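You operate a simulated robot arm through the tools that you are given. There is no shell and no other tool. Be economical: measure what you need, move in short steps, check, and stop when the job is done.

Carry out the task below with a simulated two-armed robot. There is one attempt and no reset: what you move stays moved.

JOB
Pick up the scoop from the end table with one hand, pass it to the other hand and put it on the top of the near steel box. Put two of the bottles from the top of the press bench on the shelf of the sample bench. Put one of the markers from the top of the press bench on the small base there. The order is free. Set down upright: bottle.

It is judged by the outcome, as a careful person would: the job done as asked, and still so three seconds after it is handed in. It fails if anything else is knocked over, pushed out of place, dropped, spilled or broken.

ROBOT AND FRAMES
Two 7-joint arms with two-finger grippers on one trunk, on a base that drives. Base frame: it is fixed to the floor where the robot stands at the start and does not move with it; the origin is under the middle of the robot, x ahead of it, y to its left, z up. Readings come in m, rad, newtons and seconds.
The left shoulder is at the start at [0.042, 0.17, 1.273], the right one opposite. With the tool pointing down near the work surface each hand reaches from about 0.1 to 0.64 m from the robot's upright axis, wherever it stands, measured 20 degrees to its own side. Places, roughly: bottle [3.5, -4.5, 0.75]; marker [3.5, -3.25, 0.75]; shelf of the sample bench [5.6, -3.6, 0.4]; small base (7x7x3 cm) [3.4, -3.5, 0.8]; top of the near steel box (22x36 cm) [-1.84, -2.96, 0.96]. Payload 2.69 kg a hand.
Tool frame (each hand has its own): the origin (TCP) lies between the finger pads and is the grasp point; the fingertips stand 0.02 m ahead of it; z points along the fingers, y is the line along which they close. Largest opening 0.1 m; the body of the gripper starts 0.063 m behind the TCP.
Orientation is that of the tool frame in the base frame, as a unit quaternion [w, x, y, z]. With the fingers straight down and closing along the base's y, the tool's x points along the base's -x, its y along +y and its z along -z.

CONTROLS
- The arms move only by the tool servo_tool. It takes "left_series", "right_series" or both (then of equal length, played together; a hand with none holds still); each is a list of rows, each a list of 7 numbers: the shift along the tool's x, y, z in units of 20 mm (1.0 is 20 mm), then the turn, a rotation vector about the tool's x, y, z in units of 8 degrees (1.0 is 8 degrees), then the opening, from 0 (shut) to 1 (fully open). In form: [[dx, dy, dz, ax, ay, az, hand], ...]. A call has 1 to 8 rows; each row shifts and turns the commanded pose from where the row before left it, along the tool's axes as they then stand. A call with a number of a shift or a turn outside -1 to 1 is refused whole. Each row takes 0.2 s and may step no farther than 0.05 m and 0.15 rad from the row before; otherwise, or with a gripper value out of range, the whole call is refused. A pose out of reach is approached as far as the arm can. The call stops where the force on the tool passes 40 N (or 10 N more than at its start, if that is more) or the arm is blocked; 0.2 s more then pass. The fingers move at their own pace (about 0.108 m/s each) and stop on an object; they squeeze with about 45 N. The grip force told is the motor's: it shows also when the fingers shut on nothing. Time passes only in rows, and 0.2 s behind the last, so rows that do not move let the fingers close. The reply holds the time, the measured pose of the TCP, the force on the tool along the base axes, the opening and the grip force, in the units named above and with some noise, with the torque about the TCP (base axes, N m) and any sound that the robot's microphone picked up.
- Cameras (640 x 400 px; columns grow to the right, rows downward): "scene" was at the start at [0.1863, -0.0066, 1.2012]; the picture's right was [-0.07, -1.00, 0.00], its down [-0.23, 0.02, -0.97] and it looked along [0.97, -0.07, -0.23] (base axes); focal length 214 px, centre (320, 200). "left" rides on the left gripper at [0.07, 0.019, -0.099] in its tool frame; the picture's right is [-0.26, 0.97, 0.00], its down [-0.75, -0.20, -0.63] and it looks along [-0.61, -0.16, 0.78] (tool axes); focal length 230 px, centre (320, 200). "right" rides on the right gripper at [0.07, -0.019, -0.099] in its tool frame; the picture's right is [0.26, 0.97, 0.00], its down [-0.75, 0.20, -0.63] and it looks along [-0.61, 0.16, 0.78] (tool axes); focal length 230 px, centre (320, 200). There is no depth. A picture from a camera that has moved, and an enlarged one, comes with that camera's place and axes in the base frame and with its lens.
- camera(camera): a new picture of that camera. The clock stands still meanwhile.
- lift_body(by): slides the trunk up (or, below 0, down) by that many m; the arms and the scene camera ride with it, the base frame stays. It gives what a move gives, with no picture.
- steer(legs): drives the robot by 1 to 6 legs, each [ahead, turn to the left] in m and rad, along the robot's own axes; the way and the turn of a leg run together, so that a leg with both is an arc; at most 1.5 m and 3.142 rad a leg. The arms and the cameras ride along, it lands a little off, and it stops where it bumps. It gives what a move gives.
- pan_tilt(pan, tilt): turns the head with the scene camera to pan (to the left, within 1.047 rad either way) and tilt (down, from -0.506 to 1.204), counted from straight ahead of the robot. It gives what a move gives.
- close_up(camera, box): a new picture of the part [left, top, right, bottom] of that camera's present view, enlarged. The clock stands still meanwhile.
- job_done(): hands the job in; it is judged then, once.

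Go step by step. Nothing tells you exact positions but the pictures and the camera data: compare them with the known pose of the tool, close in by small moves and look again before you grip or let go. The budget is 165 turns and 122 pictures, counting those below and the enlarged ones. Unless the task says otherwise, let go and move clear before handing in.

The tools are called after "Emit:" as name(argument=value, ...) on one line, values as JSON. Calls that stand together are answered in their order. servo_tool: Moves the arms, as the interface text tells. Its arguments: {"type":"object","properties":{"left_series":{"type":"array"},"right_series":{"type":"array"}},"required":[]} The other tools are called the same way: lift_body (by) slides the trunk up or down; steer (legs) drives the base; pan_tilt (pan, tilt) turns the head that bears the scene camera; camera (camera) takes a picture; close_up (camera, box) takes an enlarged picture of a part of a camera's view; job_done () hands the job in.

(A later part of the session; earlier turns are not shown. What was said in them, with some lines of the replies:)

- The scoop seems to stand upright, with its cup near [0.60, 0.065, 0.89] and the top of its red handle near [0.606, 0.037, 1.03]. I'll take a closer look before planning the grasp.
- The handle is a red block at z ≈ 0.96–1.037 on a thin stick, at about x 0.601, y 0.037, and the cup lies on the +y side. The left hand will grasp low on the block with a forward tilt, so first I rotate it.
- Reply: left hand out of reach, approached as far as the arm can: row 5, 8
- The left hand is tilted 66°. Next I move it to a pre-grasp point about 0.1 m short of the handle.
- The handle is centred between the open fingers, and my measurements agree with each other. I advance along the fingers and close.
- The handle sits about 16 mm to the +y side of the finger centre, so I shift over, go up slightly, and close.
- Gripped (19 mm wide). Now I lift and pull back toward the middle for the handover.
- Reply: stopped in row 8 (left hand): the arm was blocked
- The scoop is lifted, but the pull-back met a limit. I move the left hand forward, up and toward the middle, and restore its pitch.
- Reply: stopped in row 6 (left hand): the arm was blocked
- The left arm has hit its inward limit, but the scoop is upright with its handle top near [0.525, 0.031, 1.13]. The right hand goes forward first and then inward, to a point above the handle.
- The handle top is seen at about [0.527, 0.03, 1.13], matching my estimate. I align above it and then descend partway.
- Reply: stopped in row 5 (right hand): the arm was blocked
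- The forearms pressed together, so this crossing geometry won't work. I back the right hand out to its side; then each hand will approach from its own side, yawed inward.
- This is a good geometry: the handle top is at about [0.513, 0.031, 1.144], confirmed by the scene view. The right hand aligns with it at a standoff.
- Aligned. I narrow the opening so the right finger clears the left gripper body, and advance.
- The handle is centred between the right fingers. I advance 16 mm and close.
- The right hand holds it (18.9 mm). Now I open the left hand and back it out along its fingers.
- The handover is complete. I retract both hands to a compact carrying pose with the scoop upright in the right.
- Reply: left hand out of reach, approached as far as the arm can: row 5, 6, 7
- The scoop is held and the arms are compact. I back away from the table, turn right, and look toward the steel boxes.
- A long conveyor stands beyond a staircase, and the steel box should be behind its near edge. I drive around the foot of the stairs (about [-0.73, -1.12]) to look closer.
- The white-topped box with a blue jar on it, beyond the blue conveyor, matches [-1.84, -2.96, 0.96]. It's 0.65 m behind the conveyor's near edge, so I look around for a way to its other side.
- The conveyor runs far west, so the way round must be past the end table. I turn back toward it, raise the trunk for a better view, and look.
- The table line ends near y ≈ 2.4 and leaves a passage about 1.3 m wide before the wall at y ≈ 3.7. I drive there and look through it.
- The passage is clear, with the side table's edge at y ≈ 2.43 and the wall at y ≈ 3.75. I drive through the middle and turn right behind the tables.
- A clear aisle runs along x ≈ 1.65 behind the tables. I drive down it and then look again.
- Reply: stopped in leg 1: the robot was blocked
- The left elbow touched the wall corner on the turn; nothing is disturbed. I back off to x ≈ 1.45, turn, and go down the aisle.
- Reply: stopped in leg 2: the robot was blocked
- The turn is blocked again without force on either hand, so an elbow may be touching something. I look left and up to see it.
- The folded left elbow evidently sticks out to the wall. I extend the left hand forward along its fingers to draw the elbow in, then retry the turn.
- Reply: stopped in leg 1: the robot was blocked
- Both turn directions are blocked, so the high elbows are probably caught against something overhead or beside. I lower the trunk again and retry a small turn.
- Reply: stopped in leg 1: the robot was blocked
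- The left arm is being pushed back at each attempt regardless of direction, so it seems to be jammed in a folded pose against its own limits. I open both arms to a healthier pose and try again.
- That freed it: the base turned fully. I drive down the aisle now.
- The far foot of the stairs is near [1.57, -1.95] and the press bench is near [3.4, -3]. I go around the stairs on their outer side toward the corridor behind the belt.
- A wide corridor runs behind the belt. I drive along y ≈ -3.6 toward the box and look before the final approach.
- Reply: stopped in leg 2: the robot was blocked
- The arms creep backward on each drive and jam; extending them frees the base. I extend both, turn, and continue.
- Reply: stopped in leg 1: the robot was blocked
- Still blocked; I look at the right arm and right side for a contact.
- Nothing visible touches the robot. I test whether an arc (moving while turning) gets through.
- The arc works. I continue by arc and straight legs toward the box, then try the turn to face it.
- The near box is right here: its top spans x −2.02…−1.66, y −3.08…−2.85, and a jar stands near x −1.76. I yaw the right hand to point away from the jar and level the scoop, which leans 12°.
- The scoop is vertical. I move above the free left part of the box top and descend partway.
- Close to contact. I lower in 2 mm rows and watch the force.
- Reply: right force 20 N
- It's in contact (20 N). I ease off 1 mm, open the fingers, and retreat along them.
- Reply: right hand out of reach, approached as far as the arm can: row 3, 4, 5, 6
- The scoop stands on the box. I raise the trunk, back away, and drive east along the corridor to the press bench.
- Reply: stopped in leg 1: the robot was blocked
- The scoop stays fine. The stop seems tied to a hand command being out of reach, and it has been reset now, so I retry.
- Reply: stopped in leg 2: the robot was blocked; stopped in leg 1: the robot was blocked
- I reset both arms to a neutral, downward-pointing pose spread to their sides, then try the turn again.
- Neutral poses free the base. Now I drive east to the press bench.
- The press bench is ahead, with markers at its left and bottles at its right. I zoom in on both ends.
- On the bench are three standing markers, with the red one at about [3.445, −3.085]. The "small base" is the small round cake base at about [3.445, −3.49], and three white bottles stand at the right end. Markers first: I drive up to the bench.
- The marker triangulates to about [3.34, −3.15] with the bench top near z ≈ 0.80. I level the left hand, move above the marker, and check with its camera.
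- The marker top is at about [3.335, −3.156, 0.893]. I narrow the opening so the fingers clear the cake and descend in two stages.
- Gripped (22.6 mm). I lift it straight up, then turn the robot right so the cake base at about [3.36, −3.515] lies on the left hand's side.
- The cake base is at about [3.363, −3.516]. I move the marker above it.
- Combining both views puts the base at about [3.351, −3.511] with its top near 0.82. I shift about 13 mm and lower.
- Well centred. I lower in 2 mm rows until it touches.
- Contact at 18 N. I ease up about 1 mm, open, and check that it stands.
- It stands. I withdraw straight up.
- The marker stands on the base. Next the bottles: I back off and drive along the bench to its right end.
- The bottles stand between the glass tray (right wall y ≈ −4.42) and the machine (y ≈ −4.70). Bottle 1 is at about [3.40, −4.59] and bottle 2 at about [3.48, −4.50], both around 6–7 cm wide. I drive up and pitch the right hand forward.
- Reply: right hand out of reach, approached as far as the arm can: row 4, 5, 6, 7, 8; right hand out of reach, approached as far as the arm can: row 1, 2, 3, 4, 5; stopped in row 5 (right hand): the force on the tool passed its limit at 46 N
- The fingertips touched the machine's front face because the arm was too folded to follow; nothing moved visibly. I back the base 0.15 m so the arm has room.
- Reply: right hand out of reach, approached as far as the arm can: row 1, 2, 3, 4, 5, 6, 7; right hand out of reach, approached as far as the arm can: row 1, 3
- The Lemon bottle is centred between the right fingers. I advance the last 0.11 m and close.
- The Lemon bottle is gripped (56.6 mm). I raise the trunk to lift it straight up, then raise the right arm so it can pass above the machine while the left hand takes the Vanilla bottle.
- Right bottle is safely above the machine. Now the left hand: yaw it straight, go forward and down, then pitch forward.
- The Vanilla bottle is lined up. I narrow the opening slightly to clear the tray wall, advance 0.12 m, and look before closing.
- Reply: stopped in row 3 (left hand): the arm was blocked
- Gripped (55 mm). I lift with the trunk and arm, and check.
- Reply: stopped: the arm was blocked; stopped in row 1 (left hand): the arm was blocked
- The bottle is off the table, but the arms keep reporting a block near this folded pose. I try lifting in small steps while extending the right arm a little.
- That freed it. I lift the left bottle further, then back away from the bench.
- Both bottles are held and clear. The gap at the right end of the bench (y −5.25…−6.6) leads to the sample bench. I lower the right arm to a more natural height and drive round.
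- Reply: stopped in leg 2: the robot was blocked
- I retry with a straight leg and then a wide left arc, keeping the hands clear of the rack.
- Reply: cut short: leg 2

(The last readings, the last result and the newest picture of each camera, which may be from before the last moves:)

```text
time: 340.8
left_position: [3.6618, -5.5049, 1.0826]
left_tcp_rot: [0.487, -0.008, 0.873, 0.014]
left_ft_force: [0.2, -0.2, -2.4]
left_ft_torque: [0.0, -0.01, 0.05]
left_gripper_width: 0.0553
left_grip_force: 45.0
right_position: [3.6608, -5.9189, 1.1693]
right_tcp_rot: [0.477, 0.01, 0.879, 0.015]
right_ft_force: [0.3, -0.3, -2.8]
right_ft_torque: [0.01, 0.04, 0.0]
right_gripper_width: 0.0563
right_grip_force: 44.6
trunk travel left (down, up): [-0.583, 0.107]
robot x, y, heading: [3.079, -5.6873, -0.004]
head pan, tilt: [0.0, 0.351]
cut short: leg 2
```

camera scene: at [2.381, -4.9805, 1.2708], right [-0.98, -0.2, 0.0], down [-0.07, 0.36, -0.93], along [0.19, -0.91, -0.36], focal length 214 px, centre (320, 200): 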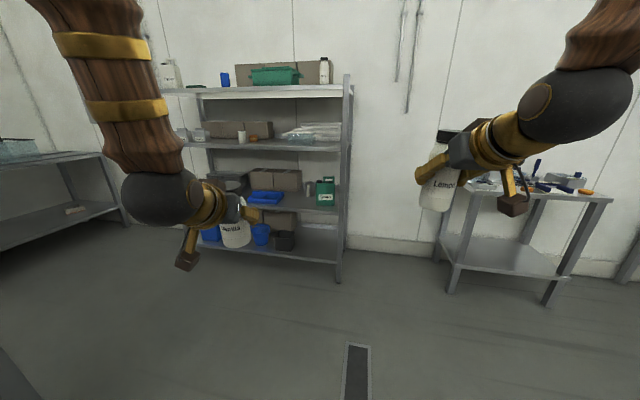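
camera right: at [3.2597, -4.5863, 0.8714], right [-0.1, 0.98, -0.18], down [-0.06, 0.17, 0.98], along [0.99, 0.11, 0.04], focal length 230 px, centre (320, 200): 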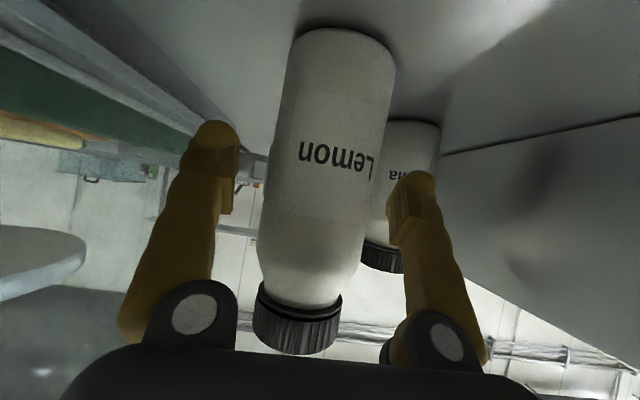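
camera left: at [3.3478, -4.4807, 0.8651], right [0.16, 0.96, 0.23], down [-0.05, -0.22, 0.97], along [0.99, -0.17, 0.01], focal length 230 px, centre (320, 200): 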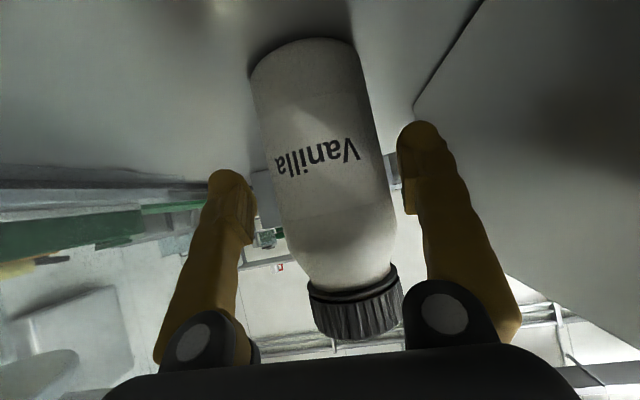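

Emit:
steer(legs=[[0.9, 0]])

Emit:
pan_tilt(pan=0.45, tilt=0.35)

Emit:
camera(camera="scene")

```text
time: 345.6
left_position: [4.5543, -5.4967, 1.0922]
left_tcp_rot: [0.494, -0.013, 0.869, 0.016]
left_ft_force: [0.4, 0.2, -3.1]
left_ft_torque: [0.0, 0.02, 0.01]
left_gripper_width: 0.0554
left_grip_force: 45.4
right_position: [4.557, -5.9111, 1.1789]
right_tcp_rot: [0.483, 0.004, 0.875, 0.019]
right_ft_force: [0.3, 0.2, -2.8]
right_ft_torque: [-0.03, 0.0, -0.02]
right_gripper_width: 0.0562
right_grip_force: 45.5
trunk travel left (down, up): [-0.583, 0.107]
robot x, y, heading: [3.987, -5.6827, 0.013]
head pan, tilt: [0.0, 0.351]
```

```text
time: 346.5
left_position: [4.5385, -5.4967, 1.101]
left_tcp_rot: [0.501, -0.013, 0.865, 0.017]
left_ft_force: [0.7, -0.9, -3.1]
left_ft_torque: [0.02, 0.02, 0.04]
left_gripper_width: 0.0554
left_grip_force: 44.6
right_position: [4.5392, -5.91, 1.1868]
right_tcp_rot: [0.49, 0.005, 0.871, 0.018]
right_ft_force: [-0.2, 0.0, -4.5]
right_ft_torque: [-0.02, 0.05, 0.02]
right_gripper_width: 0.056
right_grip_force: 45.4
trunk travel left (down, up): [-0.583, 0.107]
robot x, y, heading: [3.9884, -5.6828, 0.007]
head pan, tilt: [0.45, 0.351]
```

```text
26 pictures are left
camera scene: at [4.1684, -5.6403, 1.2716], right [0.44, -0.9, -0.01], down [-0.33, -0.15, -0.93], along [0.84, 0.41, -0.36], focal length 214 px, centre (320, 200)
```

scene: 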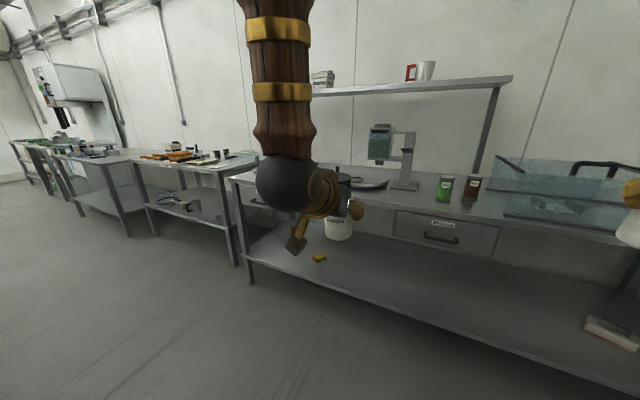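

The sample bench spans y −4.2…−2.7 with its front edge near x ≈ 5.2 and a lower shelf. I arc into the aisle and face it.

Emit:
steer(legs=[[0.9, 1.57], [1.1, 0]])

Emit:
pan_tilt(pan=-0.9, tilt=0.5)

Emit:
camera(camera="scene")

```text
time: 356.4
left_position: [4.3304, -3.4645, 1.1011]
left_tcp_rot: [-0.338, 0.628, -0.596, -0.369]
left_ft_force: [-1.0, 0.2, -2.5]
left_ft_torque: [-0.01, 0.0, 0.04]
left_gripper_width: 0.0555
left_grip_force: 45.2
right_position: [4.7442, -3.4554, 1.1878]
right_tcp_rot: [-0.329, 0.62, -0.612, -0.364]
right_ft_force: [-0.5, 0.0, -3.1]
right_ft_torque: [-0.04, 0.02, 0.05]
right_gripper_width: 0.0563
right_grip_force: 44.9
trunk travel left (down, up): [-0.583, 0.107]
robot x, y, heading: [4.5241, -4.0125, 1.597]
head pan, tilt: [0.45, 0.351]
cut short: leg 1
```

```text
time: 357.9
left_position: [4.3306, -3.4816, 1.1111]
left_tcp_rot: [-0.344, 0.624, -0.593, -0.375]
left_ft_force: [0.3, -0.1, -3.2]
left_ft_torque: [-0.01, -0.03, -0.03]
left_gripper_width: 0.0555
left_grip_force: 45.1
right_position: [4.7441, -3.475, 1.1975]
right_tcp_rot: [-0.334, 0.618, -0.61, -0.369]
right_ft_force: [0.4, 0.8, -3.5]
right_ft_torque: [-0.02, 0.0, -0.03]
right_gripper_width: 0.0564
right_grip_force: 45.2
trunk travel left (down, up): [-0.583, 0.107]
robot x, y, heading: [4.5313, -4.0108, 1.603]
head pan, tilt: [-0.901, 0.499]
```

```text
25 pictures are left
camera scene: at [4.5967, -3.8572, 1.2585], right [0.65, -0.76, 0.01], down [-0.37, -0.32, -0.87], along [0.67, 0.56, -0.49], focal length 214 px, centre (320, 200)
```

scene: 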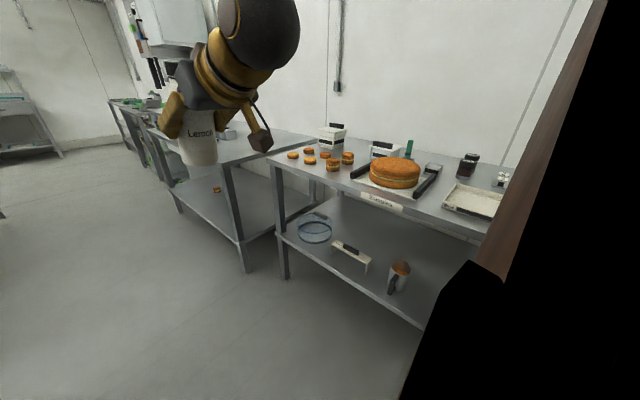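

The shelf's free stretch is right of the cup, at y ≈ −3.76…−4.18, with its front edge at x ≈ 5.26 and z ≈ 0.4. I turn to face it and lower the trunk.

Emit:
steer(legs=[[0, -1.6]])

Emit:
lift_body(by=-0.55)

Emit:
pan_tilt(pan=0.0, tilt=0.2)

Emit:
camera(camera="scene")

```text
time: 362.3
left_position: [5.0578, -3.8243, 1.1103]
left_tcp_rot: [0.508, -0.012, 0.861, 0.016]
left_ft_force: [-0.2, 0.2, -2.5]
left_ft_torque: [-0.01, -0.01, 0.01]
left_gripper_width: 0.0556
left_grip_force: 45.0
right_position: [5.0579, -4.238, 1.1964]
right_tcp_rot: [0.497, 0.005, 0.868, 0.018]
right_ft_force: [0.1, -0.1, -3.1]
right_ft_torque: [-0.03, 0.03, 0.0]
right_gripper_width: 0.0564
right_grip_force: 45.2
trunk travel left (down, up): [-0.583, 0.107]
robot x, y, heading: [4.5291, -3.9991, 0.006]
head pan, tilt: [-0.901, 0.499]
```

```text
refused: -0.55 is not a number from -0.4 to 0.4
```

```text
time: 363.5
left_position: [5.0402, -3.8252, 1.1203]
left_tcp_rot: [0.515, -0.012, 0.857, 0.017]
left_ft_force: [-0.1, -0.3, -3.1]
left_ft_torque: [-0.01, 0.03, 0.0]
left_gripper_width: 0.0558
left_grip_force: 45.2
right_position: [5.0381, -4.238, 1.2048]
right_tcp_rot: [0.503, 0.005, 0.864, 0.02]
right_ft_force: [-1.1, -0.8, -2.6]
right_ft_torque: [0.01, 0.06, 0.02]
right_gripper_width: 0.0559
right_grip_force: 45.0
trunk travel left (down, up): [-0.583, 0.107]
robot x, y, heading: [4.528, -3.9989, 0.009]
head pan, tilt: [0.0, 0.201]
```

```text
24 pictures are left
camera scene: at [4.7154, -3.9956, 1.2856], right [0.01, -1.0, 0.0], down [-0.22, 0.0, -0.98], along [0.98, 0.01, -0.22], focal length 214 px, centre (320, 200)
```

scene: 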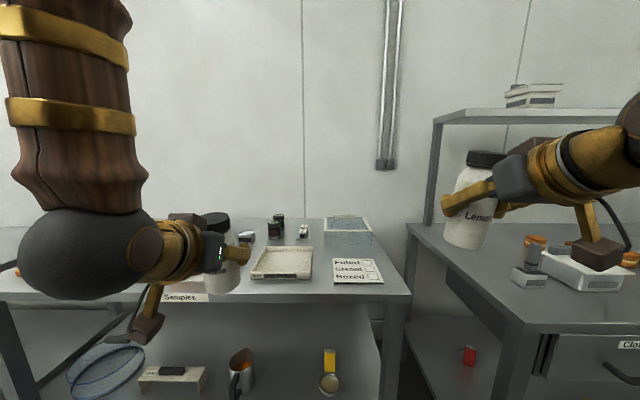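

The shelf also has a yellow item at about [5.42, −4.03], so the free stretch is y −3.72…−3.99. I'll set the bottles at y ≈ −3.79 and −3.92. First I level them and lower the trunk in two steps.

Emit:
servo_tool(left_series=[[0, 0.35, 0.3, 0, 0.37, 0, 0.3], [0, 0.35, 0.3, 0, 0.37, 0, 0.3], [0, 0.35, 0.3, 0, 0.37, 0, 0.3], [0, 0.35, 0, 0, 0, 0, 0.3], [0, 0.3, 0, 0, 0, 0, 0.3]], right_series=[[0, 0.2, 0.3, 0, 0.27, 0, 0.3], [0, 0.2, 0.3, 0, 0.27, 0, 0.3], [0, 0.2, 0.3, 0, 0.27, 0, 0.3], [0, 0, 0, 0, 0, 0, 0.3], [0, 0, 0, 0, 0, 0, 0.3]])

Emit:
lift_body(by=-0.4)

Emit:
lift_body(by=-0.13)

Emit:
pan_tilt(pan=0.1, tilt=0.2)

Emit:
camera(camera="scene")

```text
time: 364.7
left_position: [5.057, -3.7918, 1.1096]
left_tcp_rot: [0.446, -0.014, 0.895, 0.016]
left_ft_force: [-0.5, 0.3, -2.3]
left_ft_torque: [-0.01, -0.02, -0.03]
left_gripper_width: 0.0556
left_grip_force: 44.7
right_position: [5.0548, -4.2238, 1.1954]
right_tcp_rot: [0.454, 0.004, 0.891, 0.019]
right_ft_force: [-0.2, 0.2, -3.7]
right_ft_torque: [0.01, 0.01, 0.02]
right_gripper_width: 0.0563
right_grip_force: 44.6
trunk travel left (down, up): [-0.583, 0.107]
robot x, y, heading: [4.5252, -4.0003, 0.001]
head pan, tilt: [0.0, 0.201]
```

```text
time: 368.6
left_position: [5.0536, -3.7903, 0.7108]
left_tcp_rot: [0.447, -0.013, 0.894, 0.015]
left_ft_force: [0.3, 0.4, -4.0]
left_ft_torque: [0.0, 0.05, 0.05]
left_gripper_width: 0.0554
left_grip_force: 45.1
right_position: [5.0532, -4.2238, 0.7959]
right_tcp_rot: [0.455, 0.004, 0.89, 0.019]
right_ft_force: [0.0, -0.9, -3.6]
right_ft_torque: [0.0, 0.04, -0.03]
right_gripper_width: 0.0561
right_grip_force: 45.1
trunk travel left (down, up): [-0.183, 0.507]
robot x, y, heading: [4.5267, -3.9955, 0.007]
head pan, tilt: [0.0, 0.201]
```

```text
time: 370.1
left_position: [5.0546, -3.7918, 0.5815]
left_tcp_rot: [0.446, -0.014, 0.895, 0.016]
left_ft_force: [0.7, -0.3, -3.3]
left_ft_torque: [0.0, 0.01, 0.03]
left_gripper_width: 0.0556
left_grip_force: 44.9
right_position: [5.0532, -4.2231, 0.6664]
right_tcp_rot: [0.454, 0.004, 0.891, 0.019]
right_ft_force: [-0.1, 0.0, -2.9]
right_ft_torque: [-0.01, 0.04, 0.01]
right_gripper_width: 0.0561
right_grip_force: 45.1
trunk travel left (down, up): [-0.053, 0.637]
robot x, y, heading: [4.5273, -3.9949, 0.007]
head pan, tilt: [0.0, 0.201]
```

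```text
time: 370.8
left_position: [5.0544, -3.7912, 0.5804]
left_tcp_rot: [0.447, -0.013, 0.894, 0.015]
left_ft_force: [-0.8, -0.1, -2.6]
left_ft_torque: [0.0, 0.01, -0.02]
left_gripper_width: 0.0554
left_grip_force: 45.1
right_position: [5.0527, -4.2233, 0.6655]
right_tcp_rot: [0.455, 0.004, 0.89, 0.019]
right_ft_force: [-0.1, 0.2, -3.3]
right_ft_torque: [-0.01, 0.02, 0.05]
right_gripper_width: 0.0559
right_grip_force: 44.9
trunk travel left (down, up): [-0.053, 0.637]
robot x, y, heading: [4.5271, -3.9964, 0.009]
head pan, tilt: [0.099, 0.201]
```

```text
23 pictures are left
camera scene: at [4.7062, -3.986, 0.7556], right [0.11, -0.99, 0.0], down [-0.22, -0.02, -0.98], along [0.97, 0.1, -0.22], focal length 214 px, centre (320, 200)
```

scene: 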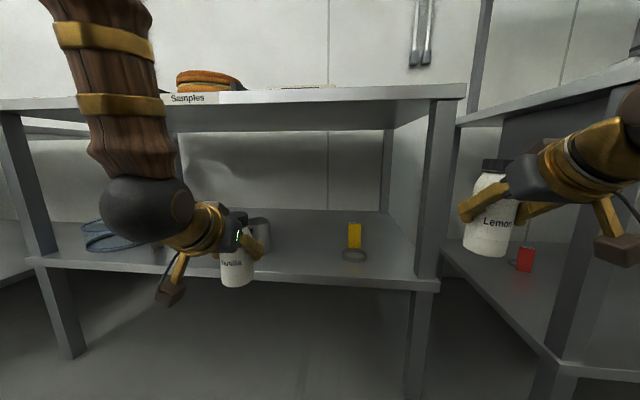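

Clearance under the bench top is ample. I'll set both bottles near the shelf's front, left at about y −3.79 and right at about y −4.11, clear of the yellow item and the leg. First I bring the right hand inward and level with the left.

Emit:
servo_tool(right_series=[[0.45, 0.8, 0.35, 0, 0, 0, 0.3], [0.45, 0.8, 0.35, 0, 0, 0, 0.3], [0.45, 0.8, 0.35, 0, 0, 0, 0.3], [0.45, 0.8, 0.35, 0, 0, 0, 0.3], [0.45, 0.8, 0.35, 0, 0, 0, 0.3], [0.45, 0.8, 0.35, 0, 0, 0, 0.3], [0.45, 0.8, 0.35, 0, 0, 0, 0.3], [0, 0, 0, 0, 0, 0, 0.3]])

Emit:
steer(legs=[[0.12, 0]])

Emit:
camera(camera="scene")

```text
time: 372.6
left_position: [5.0534, -3.7902, 0.5801]
left_tcp_rot: [0.447, -0.014, 0.894, 0.015]
left_ft_force: [-0.1, 0.1, -3.2]
left_ft_torque: [-0.02, 0.0, -0.04]
left_gripper_width: 0.0554
left_grip_force: 45.2
right_position: [5.0544, -4.1103, 0.5901]
right_tcp_rot: [0.454, 0.003, 0.891, 0.019]
right_ft_force: [0.0, -1.3, -2.6]
right_ft_torque: [-0.01, 0.01, 0.0]
right_gripper_width: 0.0563
right_grip_force: 44.9
trunk travel left (down, up): [-0.053, 0.637]
robot x, y, heading: [4.5273, -3.9974, 0.006]
head pan, tilt: [0.099, 0.201]
```

```text
time: 373.9
left_position: [5.1746, -3.7902, 0.581]
left_tcp_rot: [0.447, -0.014, 0.894, 0.015]
left_ft_force: [0.4, -0.6, -2.2]
left_ft_torque: [-0.01, 0.01, -0.06]
left_gripper_width: 0.0553
left_grip_force: 45.1
right_position: [5.175, -4.1093, 0.59]
right_tcp_rot: [0.454, 0.004, 0.891, 0.019]
right_ft_force: [0.7, 0.2, -3.3]
right_ft_torque: [-0.02, 0.02, 0.0]
right_gripper_width: 0.0559
right_grip_force: 44.7
trunk travel left (down, up): [-0.053, 0.637]
robot x, y, heading: [4.6491, -3.9941, 0.006]
head pan, tilt: [0.099, 0.201]
```

```text
22 pictures are left
camera scene: at [4.8262, -3.9852, 0.7557], right [0.11, -0.99, 0.0], down [-0.22, -0.02, -0.98], along [0.97, 0.1, -0.22], focal length 214 px, centre (320, 200)
```

scene: 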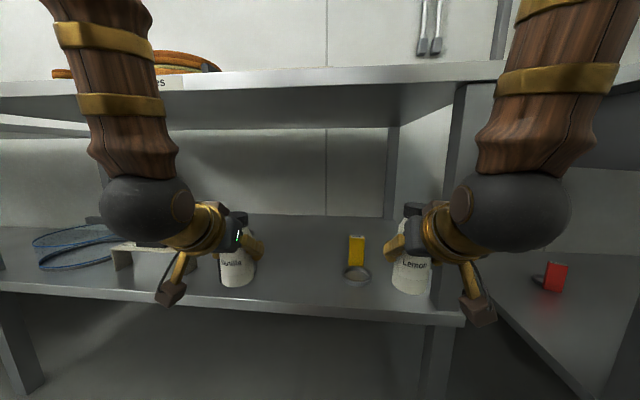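

Emit:
steer(legs=[[0.13, 0]])

Emit:
camera(camera="scene")

```text
time: 375.1
left_position: [5.2962, -3.792, 0.5886]
left_tcp_rot: [0.455, -0.012, 0.89, 0.014]
left_ft_force: [0.2, 0.5, -2.6]
left_ft_torque: [0.0, 0.02, -0.01]
left_gripper_width: 0.0553
left_grip_force: 45.3
right_position: [5.2937, -4.1116, 0.598]
right_tcp_rot: [0.461, 0.005, 0.887, 0.018]
right_ft_force: [0.5, -0.6, -3.5]
right_ft_torque: [-0.01, 0.02, -0.02]
right_gripper_width: 0.0562
right_grip_force: 44.9
trunk travel left (down, up): [-0.053, 0.637]
robot x, y, heading: [4.7745, -3.9957, 0.006]
head pan, tilt: [0.099, 0.201]
```

```text
21 pictures are left
camera scene: at [4.9556, -3.985, 0.7557], right [0.1, -0.99, 0.0], down [-0.22, -0.02, -0.98], along [0.97, 0.1, -0.22], focal length 214 px, centre (320, 200)
```

scene: 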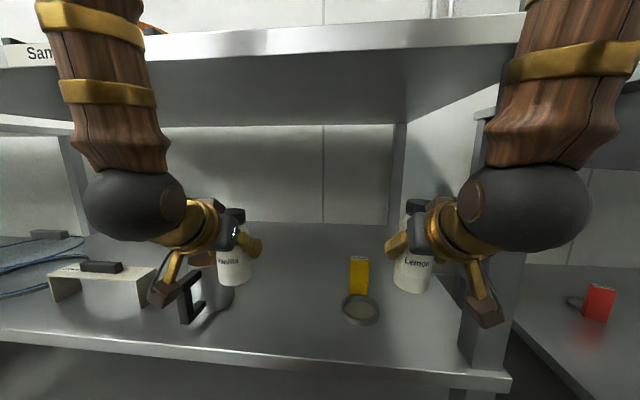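

Both bottles are over the shelf and clear of the other items. I advance 15 mm, level them, and lower.

Emit:
servo_tool(left_series=[[0.26, 0, 0.5, 0, 0.05, 0, 0.3], [0.26, 0, 0.5, 0, 0.05, 0, 0.3], [0.26, 0, 0.5, 0, 0.04, 0, 0.3], [0, 0, 0, 0, 0, 0, 0.3]], right_series=[[0.26, 0, 0.5, 0, 0.04, 0, 0.3], [0.26, 0, 0.5, 0, 0.04, 0, 0.3], [0.26, 0, 0.5, 0, 0.04, 0, 0.3], [0, 0, 0, 0, 0, 0, 0.3]])

Emit:
lift_body(by=-0.04)

Emit:
camera(camera="scene")

```text
time: 376.1
left_position: [5.3034, -3.7903, 0.5679]
left_tcp_rot: [0.453, -0.012, 0.892, 0.015]
left_ft_force: [-0.6, 0.4, -3.6]
left_ft_torque: [0.01, 0.0, 0.02]
left_gripper_width: 0.0554
left_grip_force: 45.4
right_position: [5.3002, -4.1093, 0.5764]
right_tcp_rot: [0.461, 0.004, 0.887, 0.018]
right_ft_force: [-0.4, -0.4, -3.7]
right_ft_torque: [-0.02, 0.02, 0.01]
right_gripper_width: 0.0563
right_grip_force: 44.9
trunk travel left (down, up): [-0.053, 0.637]
robot x, y, heading: [4.7807, -3.9956, 0.003]
head pan, tilt: [0.099, 0.201]
```

```text
time: 377.0
left_position: [5.3034, -3.7906, 0.5271]
left_tcp_rot: [0.453, -0.012, 0.891, 0.014]
left_ft_force: [-0.9, -0.3, -2.7]
left_ft_torque: [-0.03, 0.02, 0.0]
left_gripper_width: 0.0553
left_grip_force: 44.9
right_position: [5.3001, -4.1098, 0.5372]
right_tcp_rot: [0.461, 0.005, 0.887, 0.017]
right_ft_force: [-0.6, 0.1, -3.3]
right_ft_torque: [0.0, 0.06, -0.02]
right_gripper_width: 0.0559
right_grip_force: 44.9
trunk travel left (down, up): [-0.013, 0.677]
robot x, y, heading: [4.778, -3.9968, 0.003]
head pan, tilt: [0.099, 0.201]
```

```text
20 pictures are left
camera scene: at [4.955, -3.9851, 0.7157], right [0.1, -0.99, 0.0], down [-0.22, -0.02, -0.98], along [0.97, 0.1, -0.22], focal length 214 px, centre (320, 200)
```

scene: 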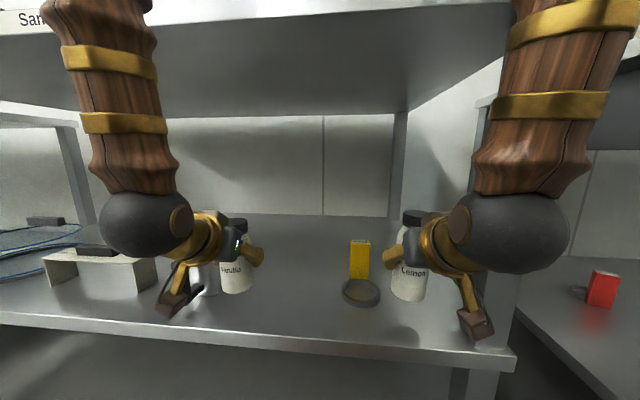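

The bottles are 3–4 cm above the shelf and free of the other items. I lower both gently.

Emit:
servo_tool(left_series=[[0.2, 0, 0.15, 0, 0.02, 0, 0.3], [0.2, 0, 0.15, 0, 0.02, 0, 0.3], [0.2, 0, 0.15, 0, 0.02, 0, 0.3], [0.2, 0, 0.15, 0, 0.02, 0, 0.3], [0, 0, 0, 0, 0, 0, 0.3]], right_series=[[0.28, 0, 0.22, 0, 0.03, 0, 0.3], [0.28, 0, 0.22, 0, 0.03, 0, 0.3], [0.28, 0, 0.22, 0, 0.03, 0, 0.3], [0.28, 0, 0.22, 0, 0.03, 0, 0.3], [0, 0, 0, 0, 0, 0, 0.3]])

Emit:
close_up(camera="scene", box=[150, 200, 470, 370])

```text
time: 378.2
left_position: [5.3032, -3.7891, 0.5068]
left_tcp_rot: [0.448, -0.012, 0.894, 0.015]
left_ft_force: [0.3, -0.7, -3.9]
left_ft_torque: [0.01, 0.0, 0.0]
left_gripper_width: 0.0555
left_grip_force: 45.6
right_position: [5.302, -4.1093, 0.5085]
right_tcp_rot: [0.454, 0.005, 0.891, 0.018]
right_ft_force: [0.1, 0.3, -3.5]
right_ft_torque: [-0.01, 0.03, 0.01]
right_gripper_width: 0.0562
right_grip_force: 44.5
trunk travel left (down, up): [-0.013, 0.677]
robot x, y, heading: [4.7772, -3.9928, 0.006]
head pan, tilt: [0.099, 0.201]
```

```text
2.00 times, centred on (310, 285) of scene
camera zoom: at [4.9551, -3.9851, 0.7156], right [0.1, -0.99, 0.0], down [-0.22, -0.02, -0.98], along [0.97, 0.1, -0.22], focal length 429 px, centre (340, 30)
```

zoom: 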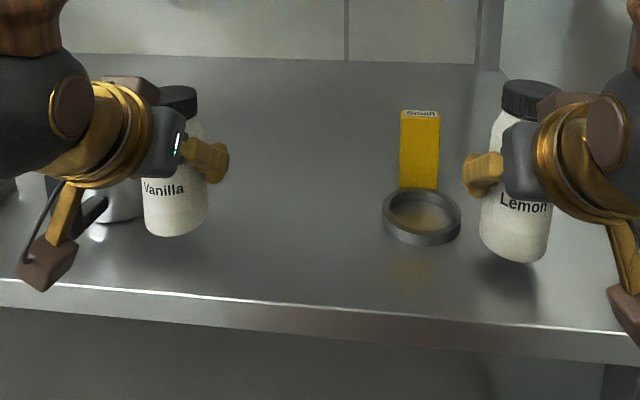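

Emit:
servo_tool(left_series=[[0.1, 0, 0.073, 0, 0, 0, 0.3], [0.1, 0, 0.073, 0, 0, 0, 0.3], [0.1, 0, 0.073, 0, 0, 0, 0.3], [0, 0, 0, 0, 0, 0, 0.3]], right_series=[[0.1, 0, 0.073, 0, 0, 0, 0.3], [0.1, 0, 0.073, 0, 0, 0, 0.3], [0.1, 0, 0.073, 0, 0, 0, 0.3], [0, 0, 0, 0, 0, 0, 0.3]])

```text
time: 379.2
left_position: [5.3031, -3.7888, 0.5011]
left_tcp_rot: [0.448, -0.011, 0.894, 0.014]
left_ft_force: [-0.1, -0.4, -2.7]
left_ft_torque: [-0.01, 0.02, 0.0]
left_gripper_width: 0.0553
left_grip_force: 45.2
right_position: [5.3008, -4.1099, 0.5003]
right_tcp_rot: [0.455, 0.005, 0.891, 0.018]
right_ft_force: [0.2, -0.3, -4.3]
right_ft_torque: [-0.02, 0.0, 0.03]
right_gripper_width: 0.056
right_grip_force: 45.1
trunk travel left (down, up): [-0.013, 0.677]
robot x, y, heading: [4.78, -3.9957, 0.005]
head pan, tilt: [0.099, 0.201]
```

Emit:
servo_tool(left_series=[[0.1, 0, 0.073, 0, 0, 0, 0.3], [0.1, 0, 0.073, 0, 0, 0, 0.3], [0.1, 0, 0.073, 0, 0, 0, 0.3], [0, 0, 0, 0, 0, 0, 0.3]], right_series=[[0.1, 0, 0.073, 0, 0, 0, 0.3], [0.1, 0, 0.073, 0, 0, 0, 0.3], [0.1, 0, 0.073, 0, 0, 0, 0.3], [0, 0, 0, 0, 0, 0, 0.3]])

Emit:
close_up(camera="scene", box=[150, 200, 470, 370])

```text
time: 380.2
left_position: [5.3019, -3.7895, 0.493]
left_tcp_rot: [0.448, -0.011, 0.894, 0.014]
left_ft_force: [0.2, -0.4, -2.4]
left_ft_torque: [0.0, 0.01, 0.0]
left_gripper_width: 0.0554
left_grip_force: 44.7
right_position: [5.3019, -4.1088, 0.4928]
right_tcp_rot: [0.453, 0.005, 0.891, 0.018]
right_ft_force: [-0.9, 0.6, -3.8]
right_ft_torque: [-0.04, 0.03, 0.0]
right_gripper_width: 0.056
right_grip_force: 44.9
trunk travel left (down, up): [-0.013, 0.677]
robot x, y, heading: [4.7779, -3.9931, 0.003]
head pan, tilt: [0.099, 0.201]
```

```text
2.00 times, centred on (310, 285) of scene
camera zoom: at [4.955, -3.9851, 0.7156], right [0.1, -0.99, 0.0], down [-0.22, -0.02, -0.98], along [0.97, 0.1, -0.22], focal length 429 px, centre (340, 30)
```

zoom: 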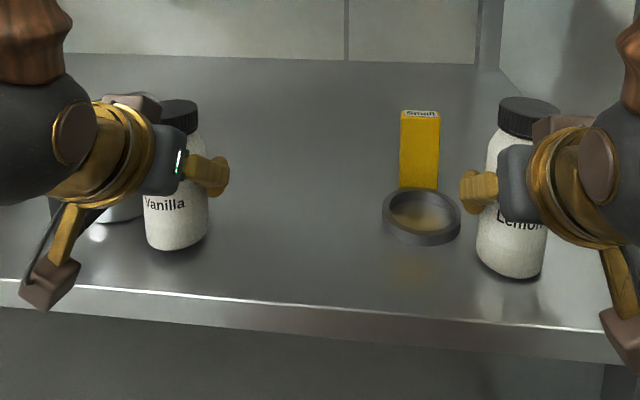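

Emit:
servo_tool(left_series=[[0.08, 0, 0.06, 0, 0, 0, 0.3], [0.08, 0, 0.06, 0, 0, 0, 0.3], [0.08, 0, 0.06, 0, 0, 0, 0.3], [0, 0, 0, 0, 0, 0, 0.3]], right_series=[[0.08, 0, 0.06, 0, 0, 0, 0.3], [0.08, 0, 0.06, 0, 0, 0, 0.3], [0.08, 0, 0.06, 0, 0, 0, 0.3], [0, 0, 0, 0, 0, 0, 0.3]])

```text
time: 381.2
left_position: [5.301, -3.7898, 0.489]
left_tcp_rot: [0.449, -0.012, 0.894, 0.014]
left_ft_force: [-0.2, 0.2, -3.6]
left_ft_torque: [0.0, 0.03, 0.02]
left_gripper_width: 0.0554
left_grip_force: 45.0
right_position: [5.3037, -4.1081, 0.491]
right_tcp_rot: [0.459, 0.004, 0.888, 0.018]
right_ft_force: [-0.7, 9.1, 33.0]
right_ft_torque: [-0.1, 0.05, -0.01]
right_gripper_width: 0.056
right_grip_force: 45.2
trunk travel left (down, up): [-0.013, 0.677]
robot x, y, heading: [4.7762, -3.9937, 0.004]
head pan, tilt: [0.099, 0.201]
```

The right bottle has landed. I ease the right up slightly and continue lowering the left.

Emit:
servo_tool(left_series=[[0.08, 0, 0.06, 0, 0, 0, 0.3], [0.08, 0, 0.06, 0, 0, 0, 0.3], [0, 0, 0, 0, 0, 0, 0.3]], right_series=[[-0.06, 0, -0.05, 0, 0, 0, 0.3], [-0.04, 0, -0.03, 0, 0, 0, 0.3], [0, 0, 0, 0, 0, 0, 0.3]])

```text
time: 382.0
left_position: [5.3031, -3.7901, 0.486]
left_tcp_rot: [0.451, -0.011, 0.893, 0.014]
left_ft_force: [-4.0, 0.2, 8.2]
left_ft_torque: [-0.16, 0.06, -0.03]
left_gripper_width: 0.0556
left_grip_force: 45.2
right_position: [5.3021, -4.109, 0.4911]
right_tcp_rot: [0.456, 0.005, 0.89, 0.017]
right_ft_force: [8.0, 1.8, 19.3]
right_ft_torque: [-0.37, -0.67, 0.18]
right_gripper_width: 0.0564
right_grip_force: 45.2
trunk travel left (down, up): [-0.013, 0.677]
robot x, y, heading: [4.7772, -3.9943, -0.001]
head pan, tilt: [0.099, 0.201]
```

Both are resting on the shelf. I ease the right a bit more, then open both hands slowly.

Emit:
servo_tool(left_series=[[0, 0, 0, 0, 0, 0, 0.3], [0, 0, 0, 0, 0, 0, 0.58], [0, 0, 0, 0, 0, 0, 0.66], [0, 0, 0, 0, 0, 0, 0.75], [0, 0, 0, 0, 0, 0, 0.78]], right_series=[[-0.03, 0, -0.02, 0, 0, 0, 0.3], [0, 0, 0, 0, 0, 0, 0.58], [0, 0, 0, 0, 0, 0, 0.66], [0, 0, 0, 0, 0, 0, 0.75], [0, 0, 0, 0, 0, 0, 0.78]])

Emit:
close_up(camera="scene", box=[150, 200, 470, 370])

```text
time: 383.2
left_position: [5.3035, -3.7897, 0.4836]
left_tcp_rot: [0.447, -0.012, 0.894, 0.014]
left_ft_force: [1.1, 0.0, -0.2]
left_ft_torque: [0.0, -0.01, 0.0]
left_gripper_width: 0.0783
left_grip_force: 0.0
right_position: [5.3022, -4.1086, 0.4901]
right_tcp_rot: [0.453, 0.005, 0.891, 0.017]
right_ft_force: [0.0, 0.1, 0.7]
right_ft_torque: [0.0, 0.05, 0.0]
right_gripper_width: 0.078
right_grip_force: 0.1
trunk travel left (down, up): [-0.013, 0.677]
robot x, y, heading: [4.7752, -3.9933, 0.001]
head pan, tilt: [0.099, 0.201]
```

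```text
2.00 times, centred on (310, 285) of scene
camera zoom: at [4.9548, -3.9851, 0.7157], right [0.1, -0.99, 0.0], down [-0.22, -0.02, -0.98], along [0.97, 0.1, -0.22], focal length 429 px, centre (340, 30)
```

zoom: 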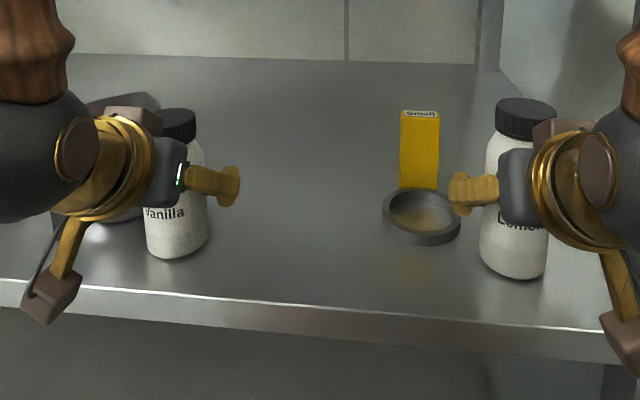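

Both bottles stand upright and free. I back the base straight out.

Emit:
steer(legs=[[-0.25, 0]])

Emit:
camera(camera="scene")

```text
time: 385.0
left_position: [5.0503, -3.788, 0.4834]
left_tcp_rot: [0.447, -0.013, 0.894, 0.014]
left_ft_force: [0.6, -0.2, 0.0]
left_ft_torque: [0.02, -0.04, 0.01]
left_gripper_width: 0.0778
left_grip_force: 0.1
right_position: [5.0497, -4.1082, 0.4896]
right_tcp_rot: [0.454, 0.004, 0.891, 0.019]
right_ft_force: [0.9, -0.8, 0.7]
right_ft_torque: [0.0, 0.0, -0.02]
right_gripper_width: 0.0779
right_grip_force: 0.0
trunk travel left (down, up): [-0.013, 0.677]
robot x, y, heading: [4.5279, -3.9935, 0.005]
head pan, tilt: [0.099, 0.201]
```

```text
16 pictures are left
camera scene: at [4.7028, -3.9856, 0.7157], right [0.11, -0.99, 0.0], down [-0.22, -0.02, -0.98], along [0.97, 0.1, -0.22], focal length 214 px, centre (320, 200)
```

scene: 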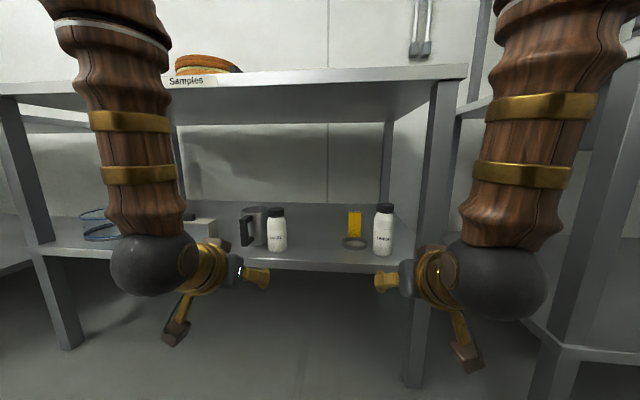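

Both bottles stand upright on the sample bench shelf, the marker is on the small base, and the scoop is on the near steel box. The hands are clear, so I hand the job in.

Emit:
job_done()

```text
The job is handed in.
```

I handed in the job with all three tasks done:

- **Scoop:** I passed it from the left hand to the right and stood it on top of the near steel box.
- **Marker:** the red marker stands upright on the small base, which is the small round cake base on the press bench.
- **Bottles:** the Lemon and Vanilla bottles stand upright on the sample bench shelf.

While I reached for the first bottle, the right fingertips bumped the front of the machine on the press bench at 46 N. I saw no sign that it moved.
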